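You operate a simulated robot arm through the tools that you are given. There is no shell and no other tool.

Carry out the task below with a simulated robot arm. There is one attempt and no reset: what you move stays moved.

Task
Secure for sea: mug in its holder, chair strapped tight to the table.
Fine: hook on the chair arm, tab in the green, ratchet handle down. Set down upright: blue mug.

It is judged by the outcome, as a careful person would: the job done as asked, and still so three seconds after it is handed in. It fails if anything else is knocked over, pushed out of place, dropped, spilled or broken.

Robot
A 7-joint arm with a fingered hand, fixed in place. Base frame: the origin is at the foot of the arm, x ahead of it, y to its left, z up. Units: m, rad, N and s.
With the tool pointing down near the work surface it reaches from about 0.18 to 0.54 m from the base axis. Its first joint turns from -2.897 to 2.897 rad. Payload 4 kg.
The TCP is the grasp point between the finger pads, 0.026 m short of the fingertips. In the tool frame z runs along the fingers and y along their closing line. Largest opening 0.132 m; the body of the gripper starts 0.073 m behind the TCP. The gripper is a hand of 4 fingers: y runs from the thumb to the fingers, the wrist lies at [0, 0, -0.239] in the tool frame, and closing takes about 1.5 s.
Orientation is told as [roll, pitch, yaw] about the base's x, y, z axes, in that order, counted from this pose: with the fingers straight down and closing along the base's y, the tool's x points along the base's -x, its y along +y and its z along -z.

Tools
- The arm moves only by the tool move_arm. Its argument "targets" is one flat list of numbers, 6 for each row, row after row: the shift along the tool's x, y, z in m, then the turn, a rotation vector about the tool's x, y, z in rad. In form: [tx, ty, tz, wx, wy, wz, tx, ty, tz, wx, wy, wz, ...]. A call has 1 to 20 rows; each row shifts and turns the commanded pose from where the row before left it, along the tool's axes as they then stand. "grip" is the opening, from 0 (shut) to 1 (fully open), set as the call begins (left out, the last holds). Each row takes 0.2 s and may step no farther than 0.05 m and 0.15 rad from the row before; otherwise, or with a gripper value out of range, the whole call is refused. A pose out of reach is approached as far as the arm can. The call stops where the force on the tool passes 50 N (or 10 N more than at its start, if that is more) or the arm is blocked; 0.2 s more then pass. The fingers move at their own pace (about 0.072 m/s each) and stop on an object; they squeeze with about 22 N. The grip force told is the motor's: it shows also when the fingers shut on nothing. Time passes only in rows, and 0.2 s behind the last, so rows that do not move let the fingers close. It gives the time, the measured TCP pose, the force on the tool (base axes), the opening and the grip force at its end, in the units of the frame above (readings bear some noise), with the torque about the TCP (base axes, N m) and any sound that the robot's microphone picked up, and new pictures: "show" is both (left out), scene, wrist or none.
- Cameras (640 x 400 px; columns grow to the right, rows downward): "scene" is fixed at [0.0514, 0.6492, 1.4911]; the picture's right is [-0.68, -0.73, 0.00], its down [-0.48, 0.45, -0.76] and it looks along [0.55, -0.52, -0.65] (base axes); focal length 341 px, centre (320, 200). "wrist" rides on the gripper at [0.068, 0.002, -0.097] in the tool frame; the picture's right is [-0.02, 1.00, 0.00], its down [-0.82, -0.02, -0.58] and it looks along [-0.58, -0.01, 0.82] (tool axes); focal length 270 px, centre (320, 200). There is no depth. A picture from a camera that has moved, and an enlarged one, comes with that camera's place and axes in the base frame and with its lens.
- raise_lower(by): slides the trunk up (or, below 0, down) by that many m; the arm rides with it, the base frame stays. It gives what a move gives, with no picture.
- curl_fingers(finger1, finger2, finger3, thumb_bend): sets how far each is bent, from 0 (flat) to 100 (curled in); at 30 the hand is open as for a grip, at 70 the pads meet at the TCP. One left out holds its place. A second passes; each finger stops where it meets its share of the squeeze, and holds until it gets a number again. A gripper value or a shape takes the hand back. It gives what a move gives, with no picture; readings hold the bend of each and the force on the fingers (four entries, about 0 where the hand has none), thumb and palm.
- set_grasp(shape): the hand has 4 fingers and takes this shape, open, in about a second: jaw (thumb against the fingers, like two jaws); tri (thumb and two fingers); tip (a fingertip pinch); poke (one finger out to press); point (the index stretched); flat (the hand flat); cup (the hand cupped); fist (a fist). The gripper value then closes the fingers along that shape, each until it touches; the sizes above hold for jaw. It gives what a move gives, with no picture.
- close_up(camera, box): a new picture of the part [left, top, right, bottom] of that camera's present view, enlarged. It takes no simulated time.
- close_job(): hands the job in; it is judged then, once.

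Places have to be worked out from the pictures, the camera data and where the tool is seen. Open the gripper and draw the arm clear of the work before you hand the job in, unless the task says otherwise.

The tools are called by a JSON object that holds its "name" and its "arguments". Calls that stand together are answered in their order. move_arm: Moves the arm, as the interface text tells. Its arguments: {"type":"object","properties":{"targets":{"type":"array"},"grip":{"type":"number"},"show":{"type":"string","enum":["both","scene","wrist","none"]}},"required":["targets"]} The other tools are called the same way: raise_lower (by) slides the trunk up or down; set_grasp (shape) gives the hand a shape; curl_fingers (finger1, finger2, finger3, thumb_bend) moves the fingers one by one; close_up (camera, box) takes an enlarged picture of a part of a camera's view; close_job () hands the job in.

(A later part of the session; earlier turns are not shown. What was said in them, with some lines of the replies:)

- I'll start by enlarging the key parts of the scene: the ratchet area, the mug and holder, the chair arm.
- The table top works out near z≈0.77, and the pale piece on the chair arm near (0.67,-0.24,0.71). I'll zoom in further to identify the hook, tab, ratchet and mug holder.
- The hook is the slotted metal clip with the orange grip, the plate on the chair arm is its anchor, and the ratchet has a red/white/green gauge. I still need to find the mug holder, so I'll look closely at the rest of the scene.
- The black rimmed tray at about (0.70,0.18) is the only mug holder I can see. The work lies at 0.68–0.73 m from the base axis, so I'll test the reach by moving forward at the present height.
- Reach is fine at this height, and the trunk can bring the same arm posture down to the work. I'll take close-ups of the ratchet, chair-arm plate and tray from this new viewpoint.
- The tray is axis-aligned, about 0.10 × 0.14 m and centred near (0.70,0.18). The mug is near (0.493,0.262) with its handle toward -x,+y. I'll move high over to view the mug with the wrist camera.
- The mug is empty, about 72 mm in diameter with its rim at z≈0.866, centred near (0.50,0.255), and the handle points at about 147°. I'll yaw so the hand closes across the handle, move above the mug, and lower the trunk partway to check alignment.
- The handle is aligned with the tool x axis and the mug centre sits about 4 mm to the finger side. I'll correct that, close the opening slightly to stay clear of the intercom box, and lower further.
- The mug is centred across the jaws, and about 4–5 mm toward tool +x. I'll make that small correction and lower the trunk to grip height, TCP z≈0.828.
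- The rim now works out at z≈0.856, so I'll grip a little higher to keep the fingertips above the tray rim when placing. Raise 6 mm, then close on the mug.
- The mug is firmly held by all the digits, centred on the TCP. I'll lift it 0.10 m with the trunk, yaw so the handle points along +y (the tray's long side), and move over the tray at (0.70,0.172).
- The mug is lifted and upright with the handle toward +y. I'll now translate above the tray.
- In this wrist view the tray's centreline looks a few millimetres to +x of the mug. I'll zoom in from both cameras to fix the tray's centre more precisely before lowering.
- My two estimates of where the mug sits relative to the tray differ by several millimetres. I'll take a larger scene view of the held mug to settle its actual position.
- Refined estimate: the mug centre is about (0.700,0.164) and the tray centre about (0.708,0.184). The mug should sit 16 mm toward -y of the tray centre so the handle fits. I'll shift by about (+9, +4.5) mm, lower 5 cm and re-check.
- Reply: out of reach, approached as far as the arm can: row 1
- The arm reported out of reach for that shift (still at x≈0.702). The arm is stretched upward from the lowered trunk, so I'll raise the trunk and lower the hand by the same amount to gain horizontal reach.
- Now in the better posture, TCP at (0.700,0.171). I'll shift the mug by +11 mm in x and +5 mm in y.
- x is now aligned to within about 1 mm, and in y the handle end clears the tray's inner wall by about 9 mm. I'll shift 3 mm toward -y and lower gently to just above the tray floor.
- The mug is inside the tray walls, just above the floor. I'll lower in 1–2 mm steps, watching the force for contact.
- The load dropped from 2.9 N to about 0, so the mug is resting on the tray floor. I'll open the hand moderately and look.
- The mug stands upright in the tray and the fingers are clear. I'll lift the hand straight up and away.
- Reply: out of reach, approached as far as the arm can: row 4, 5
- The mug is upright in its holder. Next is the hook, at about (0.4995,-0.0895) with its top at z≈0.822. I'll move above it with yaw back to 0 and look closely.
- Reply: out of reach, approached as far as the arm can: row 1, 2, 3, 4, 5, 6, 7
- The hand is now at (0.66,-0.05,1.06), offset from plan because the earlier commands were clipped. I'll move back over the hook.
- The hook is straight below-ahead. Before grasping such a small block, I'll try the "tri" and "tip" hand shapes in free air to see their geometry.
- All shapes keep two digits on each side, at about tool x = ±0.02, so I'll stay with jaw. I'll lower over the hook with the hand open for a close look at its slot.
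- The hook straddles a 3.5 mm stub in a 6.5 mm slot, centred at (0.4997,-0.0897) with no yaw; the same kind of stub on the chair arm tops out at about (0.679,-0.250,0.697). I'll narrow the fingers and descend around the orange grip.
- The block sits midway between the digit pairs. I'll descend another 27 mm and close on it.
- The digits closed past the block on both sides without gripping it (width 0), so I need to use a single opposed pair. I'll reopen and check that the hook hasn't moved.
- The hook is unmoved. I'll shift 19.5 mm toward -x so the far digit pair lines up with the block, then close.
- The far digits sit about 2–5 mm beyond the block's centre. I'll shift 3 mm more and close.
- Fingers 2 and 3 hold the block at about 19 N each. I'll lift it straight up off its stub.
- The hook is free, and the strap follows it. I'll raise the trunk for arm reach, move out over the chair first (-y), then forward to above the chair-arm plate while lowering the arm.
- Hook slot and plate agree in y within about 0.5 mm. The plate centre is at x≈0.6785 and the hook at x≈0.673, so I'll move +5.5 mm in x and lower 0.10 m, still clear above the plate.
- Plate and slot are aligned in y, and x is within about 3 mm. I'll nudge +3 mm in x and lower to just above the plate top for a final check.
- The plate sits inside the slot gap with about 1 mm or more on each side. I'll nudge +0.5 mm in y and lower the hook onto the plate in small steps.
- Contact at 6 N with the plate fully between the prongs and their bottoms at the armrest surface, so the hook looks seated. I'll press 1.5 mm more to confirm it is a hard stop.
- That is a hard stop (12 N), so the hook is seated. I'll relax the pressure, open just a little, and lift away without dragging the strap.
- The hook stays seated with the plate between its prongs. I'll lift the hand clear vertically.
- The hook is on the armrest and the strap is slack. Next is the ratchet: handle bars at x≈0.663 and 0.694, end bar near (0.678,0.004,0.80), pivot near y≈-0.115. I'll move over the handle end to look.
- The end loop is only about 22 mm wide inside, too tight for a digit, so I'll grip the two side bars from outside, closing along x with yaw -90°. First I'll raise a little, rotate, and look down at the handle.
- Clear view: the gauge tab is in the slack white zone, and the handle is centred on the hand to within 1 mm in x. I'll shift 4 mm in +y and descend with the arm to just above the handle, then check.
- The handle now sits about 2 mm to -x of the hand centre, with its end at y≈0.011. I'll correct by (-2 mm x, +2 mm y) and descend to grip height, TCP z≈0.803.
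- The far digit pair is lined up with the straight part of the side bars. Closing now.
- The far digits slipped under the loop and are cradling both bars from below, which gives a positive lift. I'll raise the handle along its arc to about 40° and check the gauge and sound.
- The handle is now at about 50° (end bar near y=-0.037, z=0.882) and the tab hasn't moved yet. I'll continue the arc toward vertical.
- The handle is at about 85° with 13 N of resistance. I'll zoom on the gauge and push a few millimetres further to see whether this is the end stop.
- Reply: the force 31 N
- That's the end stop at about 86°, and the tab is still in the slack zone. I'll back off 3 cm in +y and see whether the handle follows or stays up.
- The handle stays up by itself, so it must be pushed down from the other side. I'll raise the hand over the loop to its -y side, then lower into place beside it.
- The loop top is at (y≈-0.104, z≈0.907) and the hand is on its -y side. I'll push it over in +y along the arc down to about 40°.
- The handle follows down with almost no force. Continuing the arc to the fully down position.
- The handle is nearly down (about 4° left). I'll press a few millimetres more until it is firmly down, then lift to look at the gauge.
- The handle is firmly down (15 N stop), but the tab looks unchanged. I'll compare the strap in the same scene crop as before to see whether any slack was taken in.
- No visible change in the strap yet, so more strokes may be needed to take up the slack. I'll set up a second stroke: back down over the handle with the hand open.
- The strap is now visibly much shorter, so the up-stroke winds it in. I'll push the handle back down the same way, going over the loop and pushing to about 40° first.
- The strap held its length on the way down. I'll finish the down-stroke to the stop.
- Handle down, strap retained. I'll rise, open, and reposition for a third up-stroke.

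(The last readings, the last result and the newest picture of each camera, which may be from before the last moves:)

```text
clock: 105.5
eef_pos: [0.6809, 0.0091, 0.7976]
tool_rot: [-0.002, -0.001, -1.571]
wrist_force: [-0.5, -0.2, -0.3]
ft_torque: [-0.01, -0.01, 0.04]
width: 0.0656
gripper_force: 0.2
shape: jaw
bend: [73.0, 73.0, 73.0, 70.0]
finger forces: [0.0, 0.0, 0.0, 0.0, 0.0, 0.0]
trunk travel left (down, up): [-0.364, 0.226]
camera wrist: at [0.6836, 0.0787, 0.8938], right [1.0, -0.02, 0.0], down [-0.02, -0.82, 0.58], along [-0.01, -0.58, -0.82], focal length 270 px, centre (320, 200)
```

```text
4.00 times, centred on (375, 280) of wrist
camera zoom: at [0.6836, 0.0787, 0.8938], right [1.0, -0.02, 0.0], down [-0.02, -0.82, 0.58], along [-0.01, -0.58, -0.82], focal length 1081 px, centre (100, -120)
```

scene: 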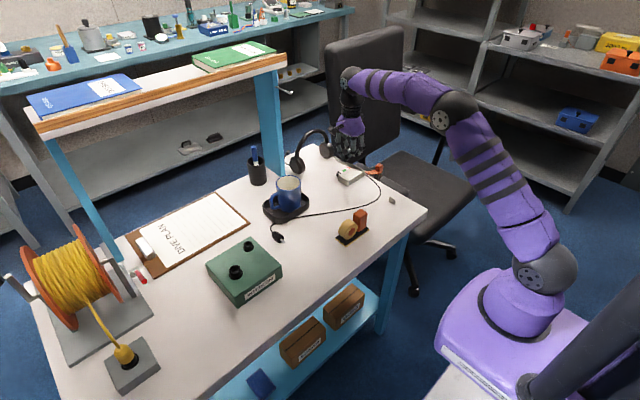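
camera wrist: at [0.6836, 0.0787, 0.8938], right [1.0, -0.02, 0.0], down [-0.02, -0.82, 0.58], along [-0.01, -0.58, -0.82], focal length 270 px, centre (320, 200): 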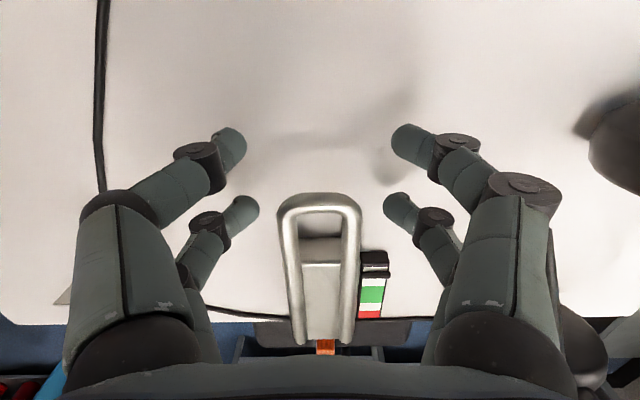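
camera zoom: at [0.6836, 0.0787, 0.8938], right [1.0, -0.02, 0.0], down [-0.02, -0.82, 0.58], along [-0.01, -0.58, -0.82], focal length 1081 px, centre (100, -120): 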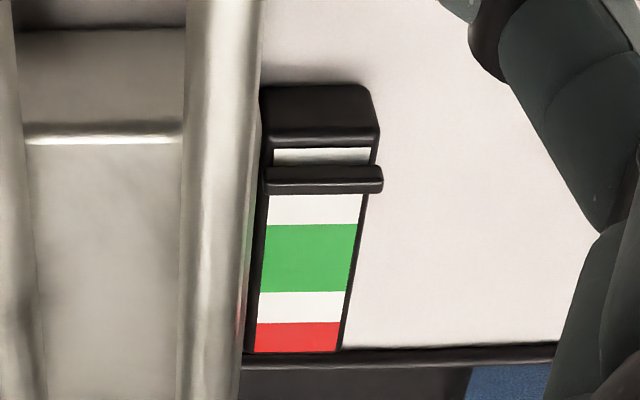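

The tab is still slack. I'll raise 3 mm for table clearance, close under the bars, and do the third up-stroke in small parts, since tension may now come on.

{"name": "move_arm", "arguments": {"targets": [0, 0, -0.003, 0, 0, 0, 0, 0, 0, 0, 0, 0, 0, 0, 0, 0, 0, 0, 0, 0, 0, 0, 0, 0, 0, 0, 0, 0, 0, 0, 0, 0, 0, 0, 0, 0, -0.0005, 0, -0.0106, 0, 0, 0, -0.0016, 0, -0.0105, 0, 0, 0, -0.0027, 0, -0.0103, 0, 0, 0, -0.0037, 0, -0.01, 0, 0, 0, 0, 0, 0, 0, 0, 0], "grip": 0.0, "show": "wrist"}}

{"name": "close_up", "arguments": {"camera": "scene", "box": [320, 140, 400, 192]}}

```text
clock: 108.0
eef_pos: [0.6823, 0.0003, 0.8429]
tool_rot: [-0.001, 0.0, -1.571]
wrist_force: [-1.3, -1.3, -1.5]
ft_torque: [0.04, -0.02, -0.03]
width: 0.0001
gripper_force: 21.7
shape: jaw
bend: [60.0, 76.0, 76.0, 70.0]
finger forces: [0.0, 0.8, 2.0, 0.0, 0.0, 0.0]
trunk travel left (down, up): [-0.364, 0.226]
camera wrist: at [0.6843, 0.0682, 0.9392], right [1.0, -0.02, 0.0], down [-0.02, -0.82, 0.58], along [-0.01, -0.58, -0.82], focal length 270 px, centre (320, 200)
```

wrist: 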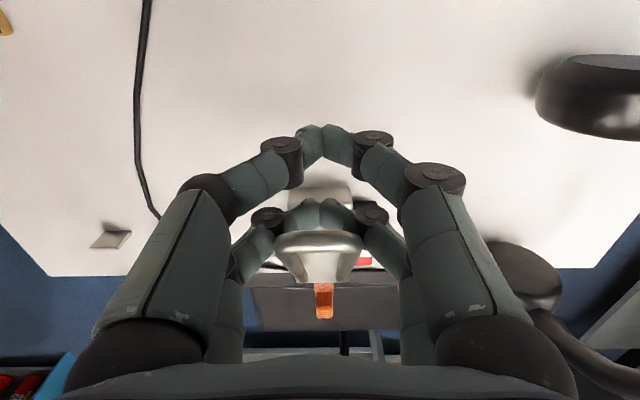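

```text
7.69 times, centred on (360, 166) of scene
camera zoom: at [0.0514, 0.6492, 1.4911], right [-0.68, -0.73, 0.0], down [-0.48, 0.45, -0.76], along [0.55, -0.52, -0.65], focal length 2623 px, centre (12, 462)
```

zoom: 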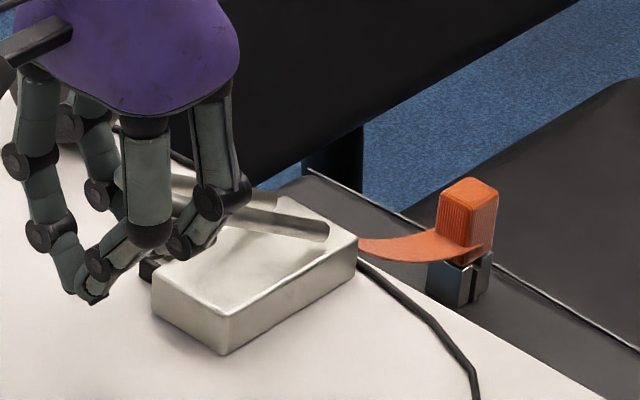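

No strap change yet at about 30°. Continuing up in small parts.

{"name": "move_arm", "arguments": {"targets": [-0.0047, 0, -0.0096, 0, 0, 0, -0.0056, 0, -0.009, 0, 0, 0, -0.0065, 0, -0.0084, 0, 0, 0, -0.0073, 0, -0.0077, 0, 0, 0, 0, 0, 0, 0, 0, 0], "show": "none"}}

{"name": "close_up", "arguments": {"camera": "scene", "box": [320, 140, 400, 192]}}

{"name": "move_arm", "arguments": {"targets": [-0.0081, 0, -0.0069, 0, 0, 0, -0.0087, 0, -0.0061, 0, 0, 0, 0, 0, 0, 0, 0, 0], "show": "none"}}

{"name": "close_up", "arguments": {"camera": "scene", "box": [320, 140, 400, 192]}}

```text
clock: 109.2
eef_pos: [0.6819, -0.0251, 0.8768]
tool_rot: [0.0, -0.001, -1.571]
wrist_force: [-0.1, 0.3, -1.4]
ft_torque: [0.03, 0.04, 0.02]
width: 0.0002
gripper_force: 22.4
shape: jaw
bend: [60.0, 76.0, 76.0, 70.0]
finger forces: [0.0, 0.1, 0.3, 0.0, 0.0, 0.0]
trunk travel left (down, up): [-0.364, 0.226]
```

```text
7.69 times, centred on (360, 166) of scene
camera zoom: at [0.0514, 0.6492, 1.4911], right [-0.68, -0.73, 0.0], down [-0.48, 0.45, -0.76], along [0.55, -0.52, -0.65], focal length 2623 px, centre (12, 462)
```

zoom: 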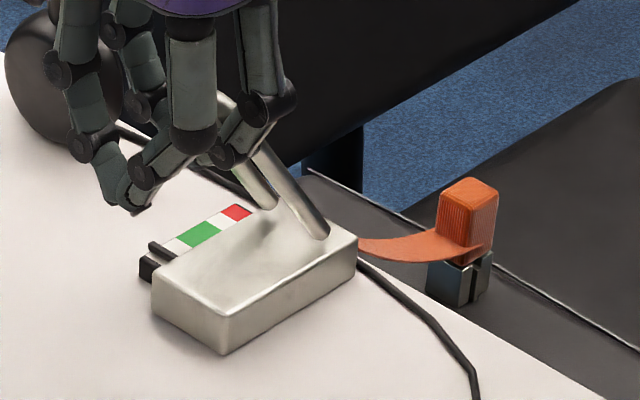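

```text
clock: 110.0
eef_pos: [0.6816, -0.0418, 0.8902]
tool_rot: [0.001, -0.001, -1.569]
wrist_force: [-0.9, -0.4, 0.5]
ft_torque: [-0.01, 0.01, 0.01]
width: 0.0
gripper_force: 21.9
shape: jaw
bend: [60.0, 76.0, 76.0, 70.0]
finger forces: [0.0, 0.0, 0.1, 0.0, 0.2, 0.1]
trunk travel left (down, up): [-0.364, 0.226]
```

```text
7.69 times, centred on (360, 166) of scene
camera zoom: at [0.0514, 0.6492, 1.4911], right [-0.68, -0.73, 0.0], down [-0.48, 0.45, -0.76], along [0.55, -0.52, -0.65], focal length 2623 px, centre (12, 462)
```

zoom: 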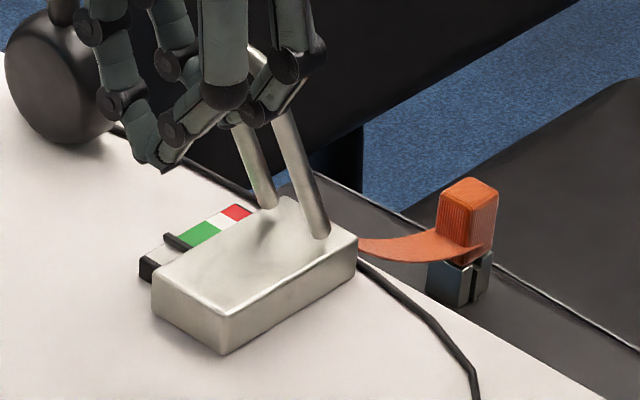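

The tab has now moved, to about the white/green boundary at a handle angle of about 65°. I'll look closer before going further.

{"name": "close_up", "arguments": {"camera": "scene", "box": [334, 158, 366, 182]}}

{"name": "close_up", "arguments": {"camera": "wrist", "box": [320, 60, 420, 180]}}

```text
16.00 times, centred on (350, 170) of scene
camera zoom: at [0.0514, 0.6492, 1.4911], right [-0.68, -0.73, 0.0], down [-0.48, 0.45, -0.76], along [0.55, -0.52, -0.65], focal length 5456 px, centre (-160, 680)
```

zoom: 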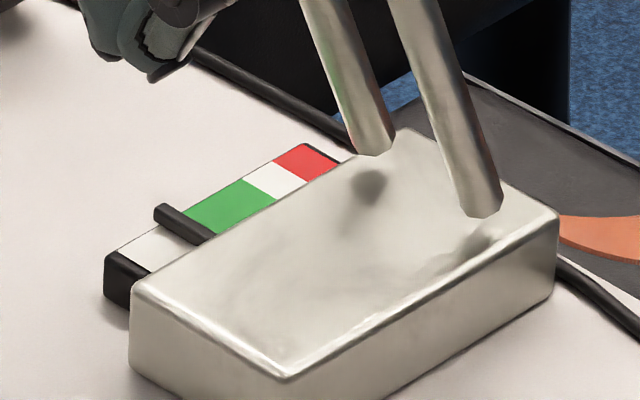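

```text
3.33 times, centred on (370, 120) of wrist
camera zoom: at [0.6845, 0.0272, 0.9872], right [1.0, -0.02, 0.0], down [-0.02, -0.82, 0.58], along [-0.01, -0.58, -0.82], focal length 901 px, centre (153, 467)
```

zoom: 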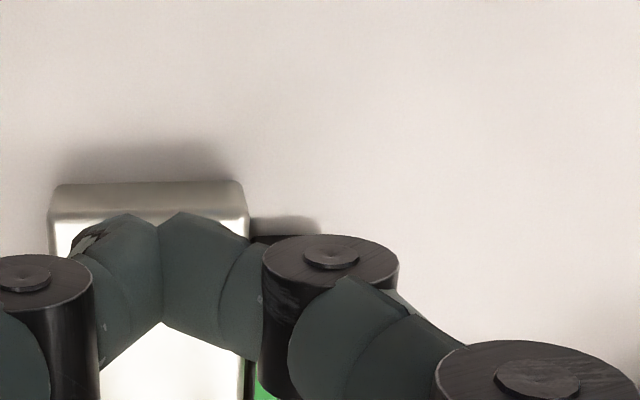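

The tab's leading edge is just at the green. I'll raise the handle about 3° more and look again.

{"name": "move_arm", "arguments": {"targets": [-0.0046, 0, -0.0027, 0, 0, 0, 0, 0, 0, 0, 0, 0], "show": "none"}}

{"name": "close_up", "arguments": {"camera": "scene", "box": [334, 158, 366, 182]}}

{"name": "move_arm", "arguments": {"targets": [-0.0047, 0, -0.0025, 0, 0, 0, 0, 0, 0, 0, 0, 0], "show": "none"}}

{"name": "close_up", "arguments": {"camera": "scene", "box": [334, 158, 366, 182]}}

```text
clock: 110.5
eef_pos: [0.681, -0.045, 0.8934]
tool_rot: [-0.001, 0.001, -1.57]
wrist_force: [0.6, -0.4, -0.9]
ft_torque: [0.0, 0.01, 0.03]
width: 0.0
gripper_force: 22.0
shape: jaw
bend: [60.0, 76.0, 76.0, 70.0]
finger forces: [0.0, 0.0, 0.0, 0.0, 0.1, 0.1]
trunk travel left (down, up): [-0.364, 0.226]
```

```text
16.00 times, centred on (350, 170) of scene
camera zoom: at [0.0514, 0.6492, 1.4911], right [-0.68, -0.73, 0.0], down [-0.48, 0.45, -0.76], along [0.55, -0.52, -0.65], focal length 5456 px, centre (-160, 680)
```

zoom: 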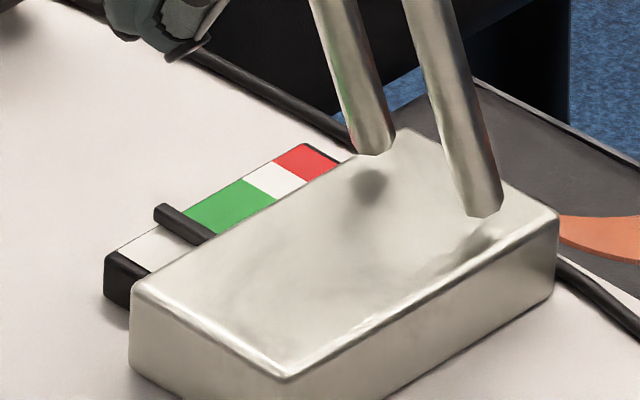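

```text
clock: 111.2
eef_pos: [0.6812, -0.0511, 0.8958]
tool_rot: [0.001, 0.001, -1.571]
wrist_force: [-0.2, 0.2, -0.1]
ft_torque: [0.04, -0.02, 0.0]
width: 0.0
gripper_force: 22.1
shape: jaw
bend: [60.0, 76.0, 76.0, 70.0]
finger forces: [0.0, 0.0, 0.1, 0.0, 0.0, 0.1]
trunk travel left (down, up): [-0.364, 0.226]
```

```text
16.00 times, centred on (350, 170) of scene
camera zoom: at [0.0514, 0.6492, 1.4911], right [-0.68, -0.73, 0.0], down [-0.48, 0.45, -0.76], along [0.55, -0.52, -0.65], focal length 5456 px, centre (-160, 680)
```

zoom: 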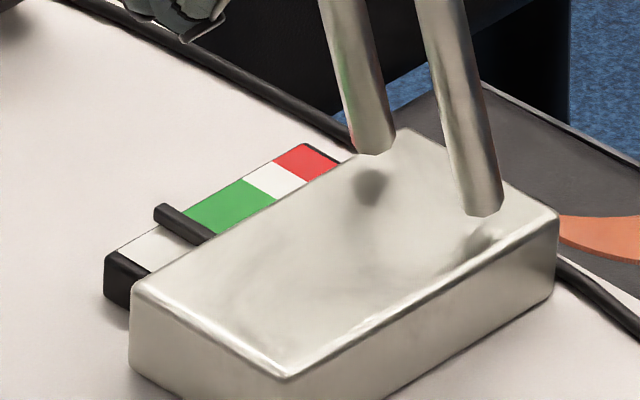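

The tab didn't change with further angle, so it advances one discrete click per up-stroke, at around 60°. I'll lower the handle now, then do one more stroke. Over the top and push down:

{"name": "move_arm", "arguments": {"targets": [0.012, 0, 0, 0, 0, 0, 0, 0, -0.035, 0, 0, 0, 0, 0, -0.035, 0, 0, 0, -0.038, 0, 0, 0, 0, 0, -0.038, 0, 0, 0, 0, 0, -0.0385, 0, 0, 0, 0, 0, 0, 0, 0.03, 0, 0, 0, 0, 0, 0.0285, 0, 0, 0, 0.0074, 0, 0.005, 0, 0, 0, 0.0167, 0, -0.0009, 0, 0, 0, 0.0083, 0, 0.001, 0, 0, 0, 0.0083, 0, 0.001, 0, 0, 0, 0.008, 0, 0.0024, 0, 0, 0, 0.008, 0, 0.0024, 0, 0, 0, 0.0075, 0, 0.0038, 0, 0, 0, 0.0075, 0, 0.0038, 0, 0, 0, 0.00665, 0, 0.005, 0, 0, 0, 0.00665, 0, 0.005, 0, 0, 0, 0, 0, 0, 0, 0, 0], "show": "both"}}

{"name": "close_up", "arguments": {"camera": "scene", "box": [320, 140, 400, 192]}}

```text
clock: 115.2
eef_pos: [0.6817, -0.0674, 0.8802]
tool_rot: [0.001, -0.001, -1.571]
wrist_force: [-0.8, 1.0, 0.0]
ft_torque: [0.02, 0.02, 0.03]
width: 0.0001
gripper_force: 21.6
shape: jaw
bend: [60.0, 76.0, 76.0, 70.0]
finger forces: [0.0, 0.0, 0.1, 0.1, 0.0, 0.1]
trunk travel left (down, up): [-0.364, 0.226]
camera wrist: at [0.6847, 0.0005, 0.9754], right [1.0, -0.02, 0.0], down [-0.02, -0.82, 0.58], along [-0.01, -0.58, -0.82], focal length 270 px, centre (320, 200)
```

scene: 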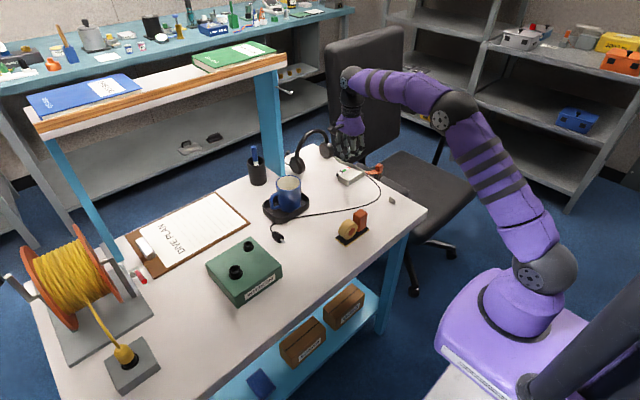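
wrist: 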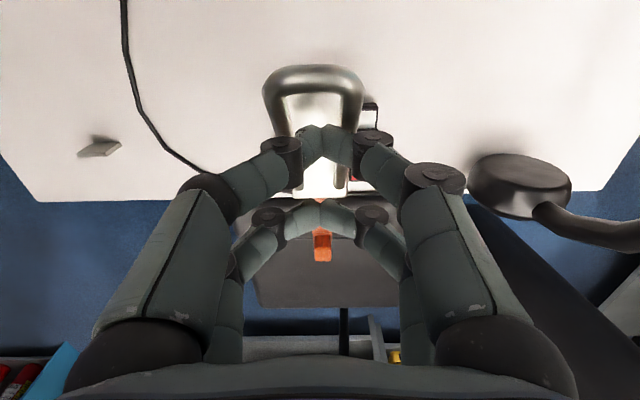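

```text
7.69 times, centred on (360, 166) of scene
camera zoom: at [0.0514, 0.6492, 1.4911], right [-0.68, -0.73, 0.0], down [-0.48, 0.45, -0.76], along [0.55, -0.52, -0.65], focal length 2623 px, centre (12, 462)
```

zoom: 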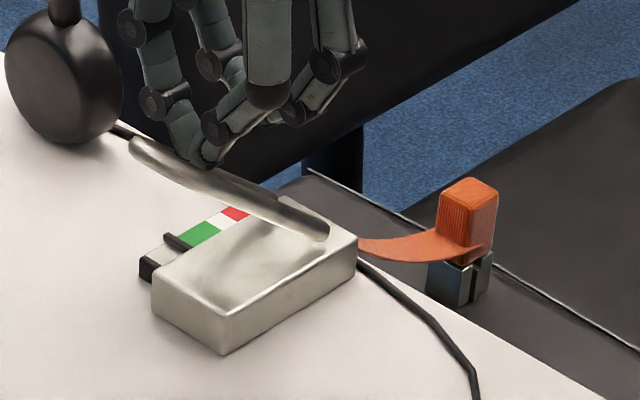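

Tab retained. Finishing the down-stroke to the stop, then setting up for one more up-stroke.

{"name": "move_arm", "arguments": {"targets": [0.0057, 0, 0.007, 0, 0, 0, 0.0057, 0, 0.007, 0, 0, 0, 0.0046, 0, 0.0075, 0, 0, 0, 0.0046, 0, 0.0075, 0, 0, 0, 0.0033, 0, 0.008, 0, 0, 0, 0.0033, 0, 0.008, 0, 0, 0, 0.0014, 0, 0.008, 0, 0, 0, 0.0014, 0, 0.006, 0, 0, 0, 0, 0, 0.003, 0, 0, 0, 0, 0, 0.002, 0, 0, 0, 0, 0, 0, 0, 0, 0], "show": "none"}}

{"name": "close_up", "arguments": {"camera": "scene", "box": [320, 140, 400, 192]}}

{"name": "move_arm", "arguments": {"targets": [0, 0, -0.025, 0, 0, 0, 0, 0, -0.03, 0, 0, 0, 0.0235, 0, 0, 0, 0, 0, 0.0235, 0, 0, 0, 0, 0], "show": "none"}}

{"name": "move_arm", "arguments": {"targets": [0, 0, 0, 0, 0, 0, 0, 0, 0, 0, 0, 0, 0, 0, 0, 0, 0, 0, 0, 0, 0, 0, 0, 0, 0, 0, 0.025, 0, 0, 0, 0, 0, 0.025, 0, 0, 0, 0, 0, 0.015, 0, 0, 0, 0, 0, 0, 0, 0, 0], "grip": 0.5, "show": "wrist"}}

{"name": "close_up", "arguments": {"camera": "wrist", "box": [340, 230, 410, 330]}}

```text
clock: 117.5
eef_pos: [0.6809, -0.0394, 0.8164]
tool_rot: [0.006, -0.001, -1.569]
wrist_force: [-2.8, -0.6, 21.1]
ft_torque: [0.37, -0.1, 0.01]
width: 0.0
gripper_force: 22.3
shape: jaw
bend: [61.0, 76.0, 76.0, 70.0]
finger forces: [0.0, 0.1, 0.0, 0.0, 0.0, 0.0]
trunk travel left (down, up): [-0.364, 0.226]
```

```text
7.69 times, centred on (360, 166) of scene
camera zoom: at [0.0514, 0.6492, 1.4911], right [-0.68, -0.73, 0.0], down [-0.48, 0.45, -0.76], along [0.55, -0.52, -0.65], focal length 2623 px, centre (12, 462)
```

zoom: 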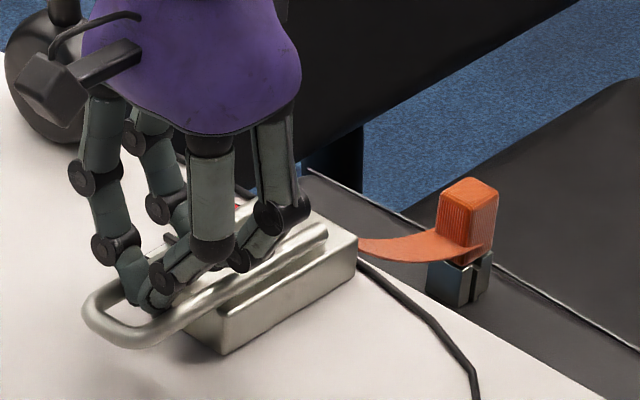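

```text
clock: 118.5
eef_pos: [0.6809, 0.0092, 0.8691]
tool_rot: [0.002, 0.0, -1.57]
wrist_force: [-0.1, -1.0, -0.3]
ft_torque: [0.01, -0.04, 0.02]
width: 0.0
gripper_force: 21.9
shape: jaw
bend: [60.0, 76.0, 76.0, 70.0]
finger forces: [0.1, 0.0, 0.1, 0.0, 0.0, 0.0]
trunk travel left (down, up): [-0.364, 0.226]
```

```text
clock: 120.3
eef_pos: [0.6822, 0.0091, 0.8031]
tool_rot: [0.0, -0.001, -1.571]
wrist_force: [0.0, -0.1, -0.5]
ft_torque: [-0.02, -0.02, 0.0]
width: 0.0657
gripper_force: 0.0
shape: jaw
bend: [73.0, 73.0, 73.0, 70.0]
finger forces: [0.0, 0.1, 0.1, 0.0, 0.0, 0.0]
trunk travel left (down, up): [-0.364, 0.226]
camera wrist: at [0.6845, 0.0774, 0.9009], right [1.0, -0.02, 0.0], down [-0.02, -0.82, 0.58], along [-0.01, -0.58, -0.82], focal length 270 px, centre (320, 200)
```

wrist: 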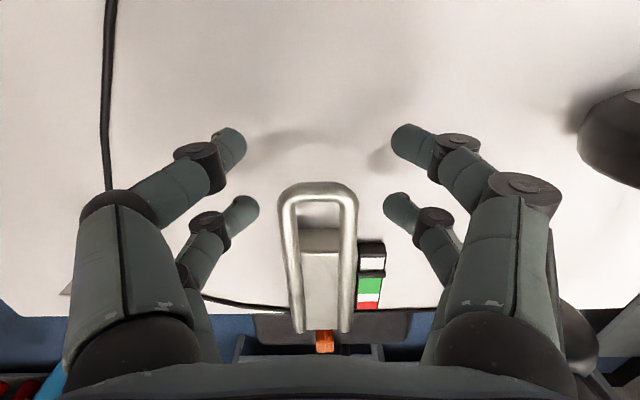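

```text
4.00 times, centred on (375, 280) of wrist
camera zoom: at [0.6845, 0.0774, 0.9009], right [1.0, -0.02, 0.0], down [-0.02, -0.82, 0.58], along [-0.01, -0.58, -0.82], focal length 1081 px, centre (100, -120)
```

zoom: 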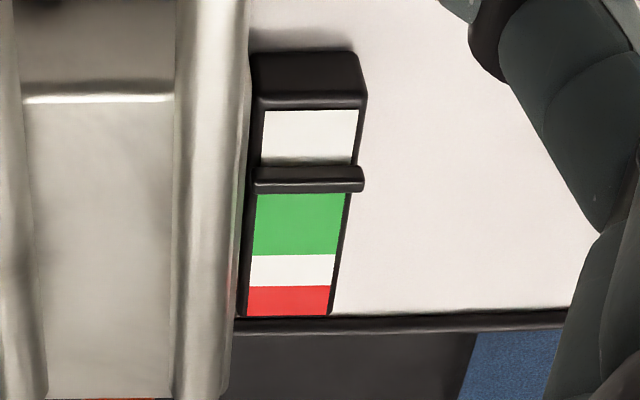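

The tab now sits just at the white side of the green boundary; one more click of the same size should land mid-green. Starting the next up-stroke: close under the bars and raise to about 50°.

{"name": "move_arm", "arguments": {"targets": [0, 0, 0.002, 0, 0, 0, 0, 0, 0, 0, 0, 0, 0, 0, 0, 0, 0, 0, 0, 0, 0, 0, 0, 0, 0, 0, 0, 0, 0, 0, 0, 0, 0, 0, 0, 0, -0.0005, 0, -0.0106, 0, 0, 0, -0.0016, 0, -0.0105, 0, 0, 0, -0.0027, 0, -0.0103, 0, 0, 0, -0.0037, 0, -0.01, 0, 0, 0, -0.0047, 0, -0.0096, 0, 0, 0, -0.0056, 0, -0.009, 0, 0, 0, -0.0065, 0, -0.0084, 0, 0, 0, 0, 0, 0, 0, 0, 0], "grip": 0.0, "show": "none"}}

{"name": "close_up", "arguments": {"camera": "scene", "box": [320, 140, 400, 192]}}

```text
clock: 123.3
eef_pos: [0.6824, -0.0175, 0.8713]
tool_rot: [0.002, 0.0, -1.571]
wrist_force: [-0.2, -0.6, -0.1]
ft_torque: [0.01, 0.04, -0.03]
width: 0.0
gripper_force: 22.2
shape: jaw
bend: [60.0, 76.0, 76.0, 70.0]
finger forces: [0.1, 0.3, 0.6, 0.0, 0.1, 0.1]
trunk travel left (down, up): [-0.364, 0.226]
```

```text
7.69 times, centred on (360, 166) of scene
camera zoom: at [0.0514, 0.6492, 1.4911], right [-0.68, -0.73, 0.0], down [-0.48, 0.45, -0.76], along [0.55, -0.52, -0.65], focal length 2623 px, centre (12, 462)
```

zoom: 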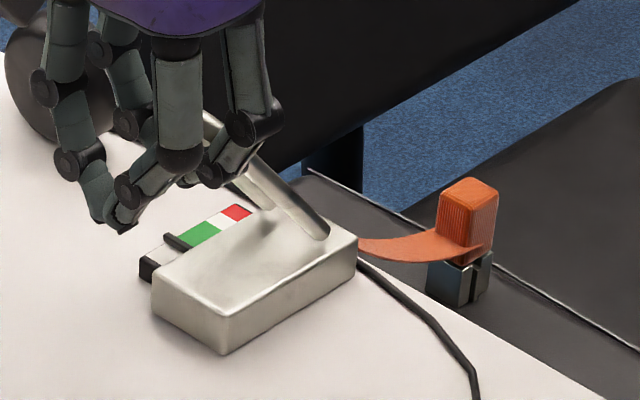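

No click yet at about 50°. I'll continue in small steps, checking the tab each time.

{"name": "move_arm", "arguments": {"targets": [-0.0073, 0, -0.0077, 0, 0, 0, 0, 0, 0, 0, 0, 0], "show": "none"}}

{"name": "close_up", "arguments": {"camera": "scene", "box": [334, 158, 366, 182]}}

{"name": "move_arm", "arguments": {"targets": [-0.0081, 0, -0.0069, 0, 0, 0, 0, 0, 0, 0, 0, 0], "show": "none"}}

{"name": "close_up", "arguments": {"camera": "scene", "box": [334, 158, 366, 182]}}

```text
clock: 124.0
eef_pos: [0.6816, -0.0248, 0.8792]
tool_rot: [0.0, 0.0, -1.57]
wrist_force: [0.3, -0.2, -0.4]
ft_torque: [0.02, 0.0, -0.01]
width: 0.0004
gripper_force: 21.9
shape: jaw
bend: [60.0, 76.0, 76.0, 70.0]
finger forces: [0.0, 0.3, 0.0, 0.0, 0.1, 0.1]
trunk travel left (down, up): [-0.364, 0.226]
```

```text
16.00 times, centred on (350, 170) of scene
camera zoom: at [0.0514, 0.6492, 1.4911], right [-0.68, -0.73, 0.0], down [-0.48, 0.45, -0.76], along [0.55, -0.52, -0.65], focal length 5456 px, centre (-160, 680)
```

zoom: 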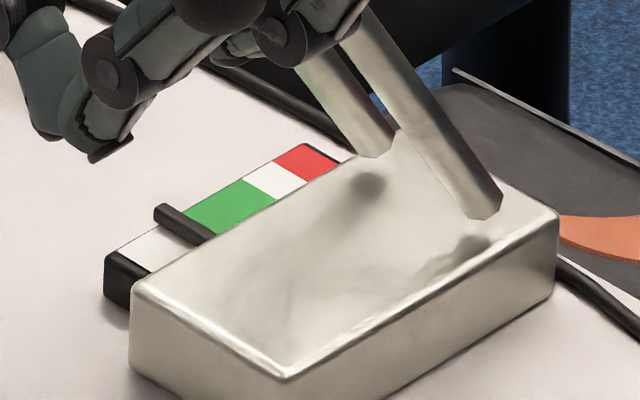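

```text
clock: 124.5
eef_pos: [0.6804, -0.033, 0.8849]
tool_rot: [0.0, 0.0, -1.569]
wrist_force: [0.5, -0.1, -0.3]
ft_torque: [0.01, -0.01, 0.02]
width: 0.0
gripper_force: 22.2
shape: jaw
bend: [60.0, 76.0, 76.0, 70.0]
finger forces: [0.0, 0.2, 0.0, 0.0, 0.0, 0.0]
trunk travel left (down, up): [-0.364, 0.226]
```

```text
16.00 times, centred on (350, 170) of scene
camera zoom: at [0.0514, 0.6492, 1.4911], right [-0.68, -0.73, 0.0], down [-0.48, 0.45, -0.76], along [0.55, -0.52, -0.65], focal length 5456 px, centre (-160, 680)
```

zoom: 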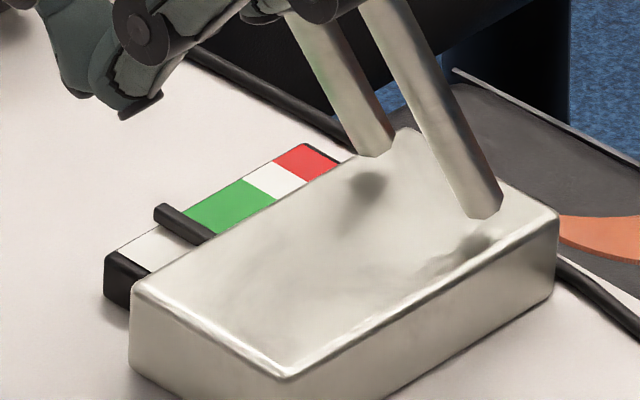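

{"name": "move_arm", "arguments": {"targets": [-0.0087, 0, -0.0061, 0, 0, 0, 0, 0, 0, 0, 0, 0], "show": "none"}}

{"name": "close_up", "arguments": {"camera": "scene", "box": [334, 158, 366, 182]}}

```text
clock: 125.2
eef_pos: [0.6815, -0.0413, 0.8916]
tool_rot: [0.001, -0.001, -1.571]
wrist_force: [-0.8, -0.3, -0.5]
ft_torque: [0.01, -0.01, -0.01]
width: 0.0001
gripper_force: 21.6
shape: jaw
bend: [60.0, 76.0, 76.0, 70.0]
finger forces: [0.0, 0.1, 0.1, 0.1, 0.0, 0.1]
trunk travel left (down, up): [-0.364, 0.226]
```

```text
16.00 times, centred on (350, 170) of scene
camera zoom: at [0.0514, 0.6492, 1.4911], right [-0.68, -0.73, 0.0], down [-0.48, 0.45, -0.76], along [0.55, -0.52, -0.65], focal length 5456 px, centre (-160, 680)
```

zoom: 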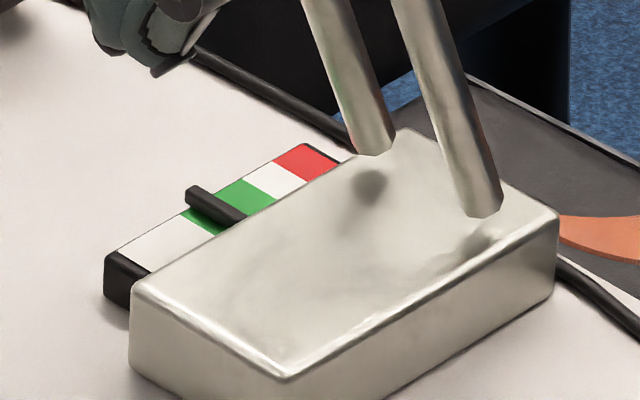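

The tab has clicked to the middle of the green. Now I'll lower the handle fully, without any further up-stroke.

{"name": "move_arm", "arguments": {"targets": [0.012, 0, 0, 0, 0, 0, 0, 0, -0.035, 0, 0, 0, 0, 0, -0.035, 0, 0, 0, -0.0415, 0, 0, 0, 0, 0, -0.0415, 0, 0, 0, 0, 0, -0.0415, 0, 0, 0, 0, 0, 0, 0, 0.0275, 0, 0, 0, 0, 0, 0.0275, 0, 0, 0, 0.0074, 0, 0.005, 0, 0, 0, 0.0167, 0, -0.0009, 0, 0, 0, 0.0083, 0, 0.001, 0, 0, 0, 0.0083, 0, 0.001, 0, 0, 0, 0.008, 0, 0.0024, 0, 0, 0, 0.008, 0, 0.0024, 0, 0, 0, 0.0075, 0, 0.0038, 0, 0, 0, 0.0075, 0, 0.0038, 0, 0, 0, 0.00665, 0, 0.005, 0, 0, 0, 0.00665, 0, 0.005, 0, 0, 0, 0, 0, 0, 0, 0, 0], "show": "wrist"}}

{"name": "close_up", "arguments": {"camera": "scene", "box": [320, 140, 400, 192]}}

```text
clock: 129.2
eef_pos: [0.6818, -0.0672, 0.8776]
tool_rot: [0.0, -0.001, -1.569]
wrist_force: [-0.6, -0.2, -0.6]
ft_torque: [-0.04, 0.0, -0.01]
width: 0.0002
gripper_force: 21.7
shape: jaw
bend: [60.0, 76.0, 76.0, 70.0]
finger forces: [0.0, 0.0, 0.0, 0.0, 0.1, 0.0]
trunk travel left (down, up): [-0.364, 0.226]
camera wrist: at [0.6841, 0.0005, 0.9747], right [1.0, -0.02, 0.0], down [-0.02, -0.82, 0.58], along [-0.01, -0.58, -0.82], focal length 270 px, centre (320, 200)
```

wrist: 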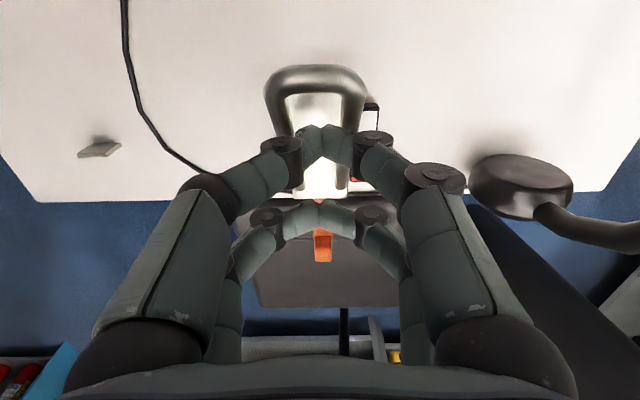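

```text
7.69 times, centred on (360, 166) of scene
camera zoom: at [0.0514, 0.6492, 1.4911], right [-0.68, -0.73, 0.0], down [-0.48, 0.45, -0.76], along [0.55, -0.52, -0.65], focal length 2623 px, centre (12, 462)
```

zoom: 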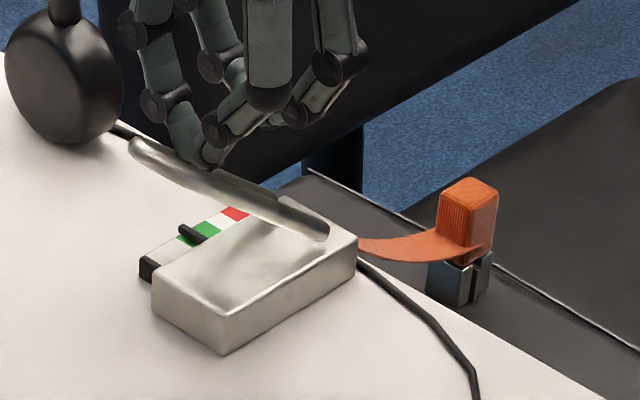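

The tab stays in the green. Finishing the down-stroke to the stop.

{"name": "move_arm", "arguments": {"targets": [0.0057, 0, 0.0063, 0, 0, 0, 0.0057, 0, 0.0063, 0, 0, 0, 0.0046, 0, 0.0071, 0, 0, 0, 0.0046, 0, 0.0071, 0, 0, 0, 0.0033, 0, 0.0077, 0, 0, 0, 0.0033, 0, 0.0077, 0, 0, 0, 0.0016, 0, 0.008, 0, 0, 0, 0.0016, 0, 0.006, 0, 0, 0, 0, 0, 0.003, 0, 0, 0, 0, 0, 0.002, 0, 0, 0, 0, 0, 0.001, 0, 0, 0], "show": "none"}}

{"name": "move_arm", "arguments": {"targets": [0, 0, -0.025, 0, 0, 0, 0, 0, -0.03, 0, 0, 0, 0, 0, -0.04, 0, 0, 0, 0.02, 0, -0.03, 0, 0, 0, 0, 0, 0, 0, 0, 0], "show": "both"}}

{"name": "close_up", "arguments": {"camera": "scene", "box": [320, 140, 400, 192]}}

{"name": "close_up", "arguments": {"camera": "scene", "box": [334, 158, 366, 182]}}

```text
clock: 131.6
eef_pos: [0.6816, -0.0384, 0.8182]
tool_rot: [0.001, 0.0, -1.571]
wrist_force: [-4.3, 1.0, 12.9]
ft_torque: [0.22, -0.03, 0.06]
width: 0.0001
gripper_force: 22.1
shape: jaw
bend: [61.0, 76.0, 76.0, 70.0]
finger forces: [0.0, 0.0, 0.1, 0.1, 0.0, 0.0]
trunk travel left (down, up): [-0.364, 0.226]
```

```text
clock: 132.8
eef_pos: [0.681, -0.0175, 0.9412]
tool_rot: [0.0, 0.0, -1.569]
wrist_force: [-1.0, -0.8, -0.3]
ft_torque: [-0.01, 0.0, -0.01]
width: 0.0
gripper_force: 22.0
shape: jaw
bend: [60.0, 76.0, 76.0, 70.0]
finger forces: [0.1, 0.1, 0.1, 0.0, 0.0, 0.0]
trunk travel left (down, up): [-0.364, 0.226]
camera wrist: at [0.6839, 0.0514, 1.0382], right [1.0, -0.03, 0.0], down [-0.02, -0.82, 0.58], along [-0.01, -0.58, -0.82], focal length 270 px, centre (320, 200)
```

scene: 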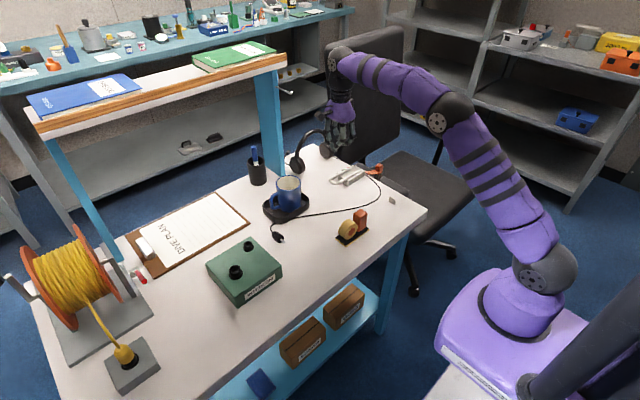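
wrist: 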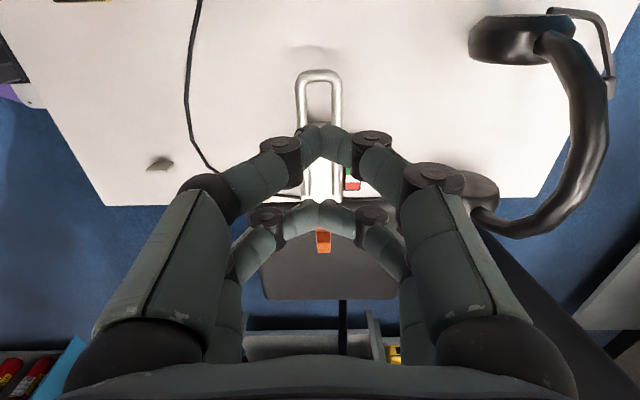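

```text
7.69 times, centred on (360, 166) of scene
camera zoom: at [0.0514, 0.6492, 1.4911], right [-0.68, -0.73, 0.0], down [-0.48, 0.45, -0.76], along [0.55, -0.52, -0.65], focal length 2623 px, centre (12, 462)
```

zoom: 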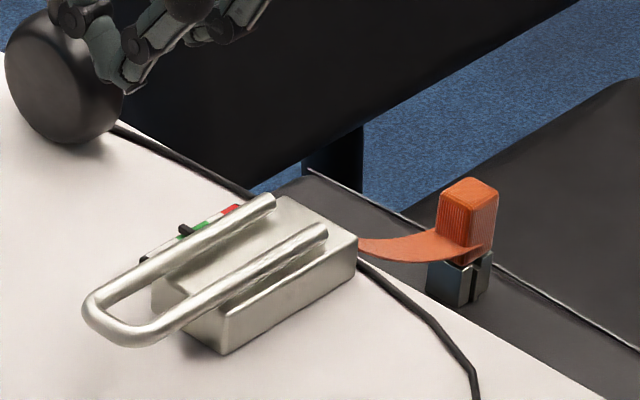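

```text
16.00 times, centred on (350, 170) of scene
camera zoom: at [0.0514, 0.6492, 1.4911], right [-0.68, -0.73, 0.0], down [-0.48, 0.45, -0.76], along [0.55, -0.52, -0.65], focal length 5456 px, centre (-160, 680)
```

zoom: 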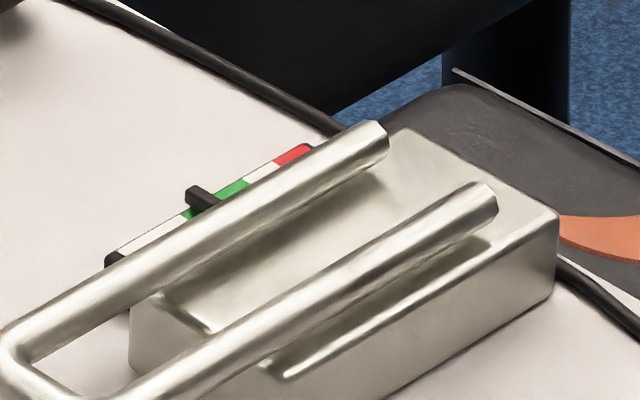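

Tab in green and handle down. I'll verify against the starting picture using the same crop as at the start.

{"name": "close_up", "arguments": {"camera": "scene", "box": [325, 155, 415, 211]}}

{"name": "close_up", "arguments": {"camera": "scene", "box": [250, 160, 346, 220]}}

```text
7.11 times, centred on (370, 183) of scene
camera zoom: at [0.0514, 0.6492, 1.4911], right [-0.68, -0.73, 0.0], down [-0.48, 0.45, -0.76], along [0.55, -0.52, -0.65], focal length 2425 px, centre (-36, 321)
```

zoom: 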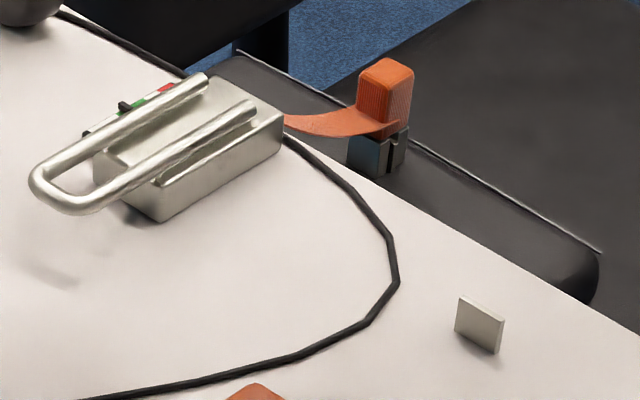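

```text
6.67 times, centred on (298, 190) of scene
camera zoom: at [0.0514, 0.6492, 1.4911], right [-0.68, -0.73, 0.0], down [-0.48, 0.45, -0.76], along [0.55, -0.52, -0.65], focal length 2274 px, centre (467, 267)
```

zoom: 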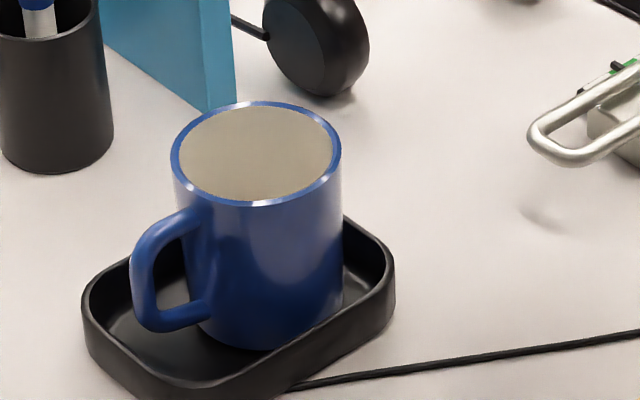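

Everything matches: handle back in its original flat position, tab mid-green, hook on the plate, mug upright in its holder. Now I'll retract the arm up and back, return to yaw 0, and open the hand.

{"name": "move_arm", "arguments": {"targets": [0, 0, -0.03, 0, 0, 0, 0, 0, -0.03, 0, 0, 0, 0, -0.04, 0, 0, 0, 0, 0, -0.04, 0, 0, 0, 0, 0, -0.04, 0, 0, 0, 0, 0, -0.04, 0, 0, 0, 0, 0, 0, 0, 0, 0, -0.1428, 0, 0, 0, 0, 0, -0.1428, 0, 0, 0, 0, 0, -0.1428, 0, 0, 0, 0, 0, -0.1428, 0, 0, 0, 0, 0, -0.1428, 0, 0, 0, 0, 0, -0.1428, 0, 0, 0, 0, 0, -0.1428, 0, 0, 0, 0, 0, -0.1428, 0, 0, 0, 0, 0, -0.1428, 0, 0, 0, 0, 0, -0.1428, 0, 0, 0, 0, 0, -0.1428, 0, 0, 0, 0, 0, 0], "show": "none"}}

{"name": "move_arm", "arguments": {"targets": [0, -0.04, 0, 0, 0, 0, 0, -0.04, 0, 0, 0, 0, 0, -0.04, 0, 0, 0, 0, 0, -0.04, 0, 0, 0, 0, 0, 0, 0, 0, 0, 0, 0, 0, 0, 0, 0, 0, 0, 0, 0, 0, 0, 0], "grip": 1.0, "show": "both"}}

{"name": "close_up", "arguments": {"camera": "wrist", "box": [240, 90, 480, 290]}}

```text
clock: 136.6
eef_pos: [0.5206, -0.0169, 1.001]
tool_rot: [0.001, 0.001, 0.001]
wrist_force: [-1.2, -0.6, -0.2]
ft_torque: [0.04, 0.02, 0.01]
width: 0.0
gripper_force: 21.8
shape: jaw
bend: [60.0, 76.0, 76.0, 70.0]
finger forces: [0.0, 0.0, 0.0, 0.1, 0.0, 0.0]
trunk travel left (down, up): [-0.364, 0.226]
```

```text
clock: 138.2
eef_pos: [0.5197, -0.1762, 1.0]
tool_rot: [0.001, -0.001, 0.0]
wrist_force: [0.1, 0.0, -0.2]
ft_torque: [0.03, -0.02, 0.02]
width: 0.1316
gripper_force: 0.1
shape: jaw
bend: [30.0, 30.0, 30.0, 30.0]
finger forces: [0.1, 0.1, 0.0, 0.1, 0.0, 0.0]
trunk travel left (down, up): [-0.364, 0.226]
camera wrist: at [0.4531, -0.1745, 1.0968], right [0.03, 1.0, 0.0], down [0.82, -0.02, 0.58], along [0.58, -0.01, -0.82], focal length 270 px, centre (320, 200)
```

scene: 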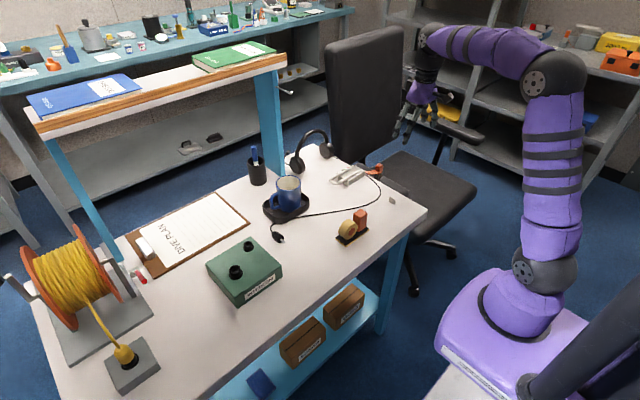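
wrist: 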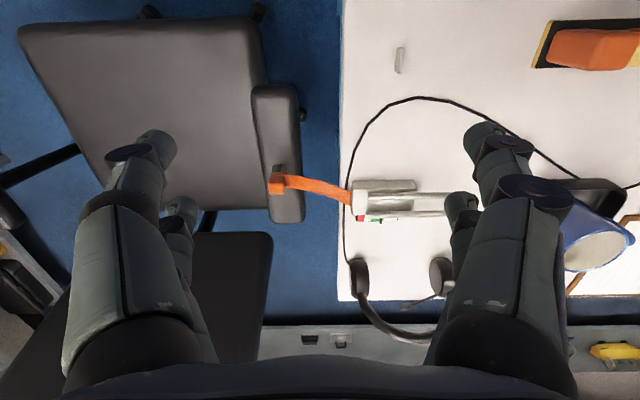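

```text
2.00 times, centred on (360, 190) of wrist
camera zoom: at [0.4531, -0.1745, 1.0968], right [0.03, 1.0, 0.0], down [0.82, -0.02, 0.58], along [0.58, -0.01, -0.82], focal length 541 px, centre (240, 220)
```

zoom: 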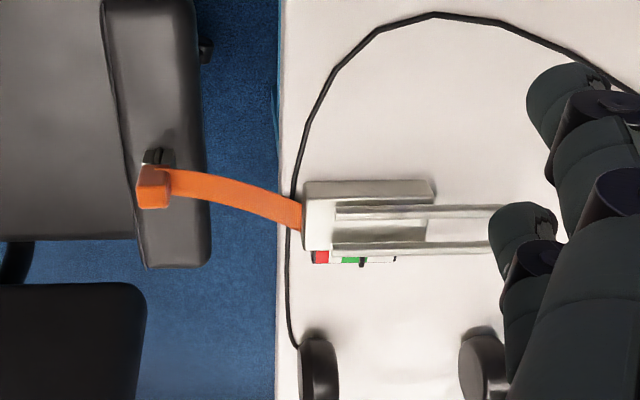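

The hand is open and clear. One last set of close-ups of the hook, gauge and mug before handing in.

{"name": "close_up", "arguments": {"camera": "wrist", "box": [255, 140, 365, 230]}}

{"name": "close_up", "arguments": {"camera": "wrist", "box": [340, 170, 440, 240]}}

{"name": "close_up", "arguments": {"camera": "scene", "box": [230, 120, 430, 280]}}

```text
4.44 times, centred on (310, 185) of wrist
camera zoom: at [0.4531, -0.1745, 1.0968], right [0.03, 1.0, 0.0], down [0.82, -0.02, 0.58], along [0.58, -0.01, -0.82], focal length 1201 px, centre (364, 267)
```

zoom: 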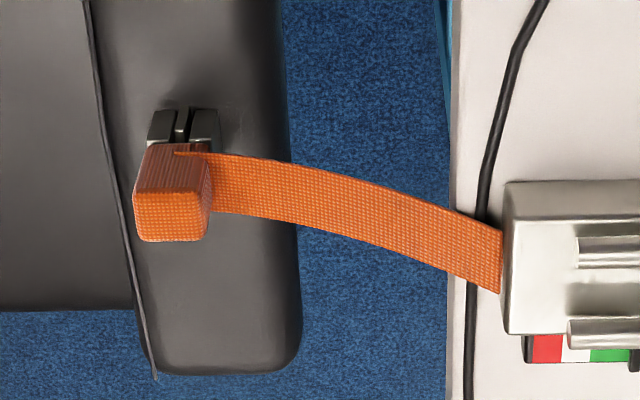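

```text
5.71 times, centred on (390, 205) of wrist
camera zoom: at [0.4531, -0.1745, 1.0968], right [0.03, 1.0, 0.0], down [0.82, -0.02, 0.58], along [0.58, -0.01, -0.82], focal length 1544 px, centre (-80, 171)
```

zoom: 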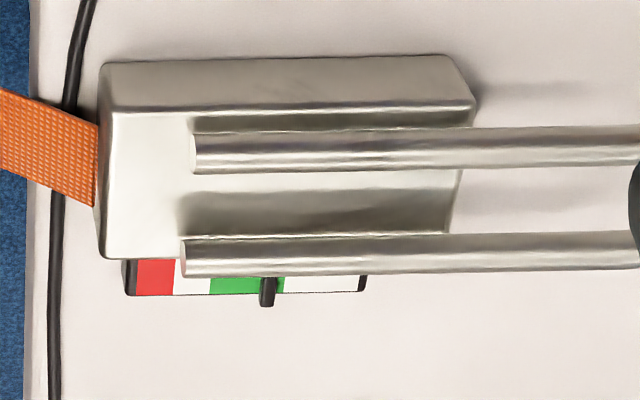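

```text
2.50 times, centred on (330, 200) of scene
camera zoom: at [0.0514, 0.6492, 1.4911], right [-0.68, -0.73, 0.0], down [-0.48, 0.45, -0.76], along [0.55, -0.52, -0.65], focal length 853 px, centre (295, 200)
```

zoom: 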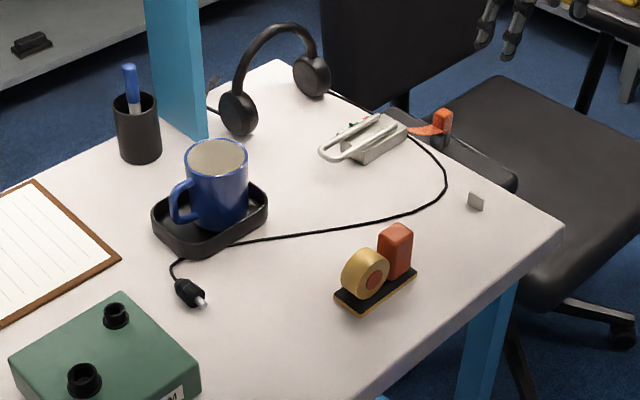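

All conditions are visible in the last pictures:
- **Hook:** seated on the chair-arm plate.
- **Tab:** inside the green.
- **Ratchet handle:** flat down.
- **Mug:** blue mug upright in its holder.

Nothing else has been disturbed, and the hand is open and clear above the work, so I'm handing in the job.

{"name": "close_job", "arguments": {}}

```text
The job is handed in.
```

The job is handed in: the mug is in its holder and the chair is strapped to the table. I have not seen the judge's result.

- **Mug:** the blue mug stands upright in the black tray on the table. I took the tray to be the holder because nothing else on the table would fit the mug.
- **Hook:** it is fully seated on the plate on the chair arm; it met a hard stop when pressed down.
- **Strap tension:** the tab is inside the green, a little toward the slack side. I stopped there, because one more stroke would have put it near the far edge of the green. The strap still shows a slight bow between hook and ratchet.
- **Ratchet handle:** it is flat down against its stop, in the same position as at the start.

Nothing else on the table appears moved in the last pictures. The hand is open and well above the work.
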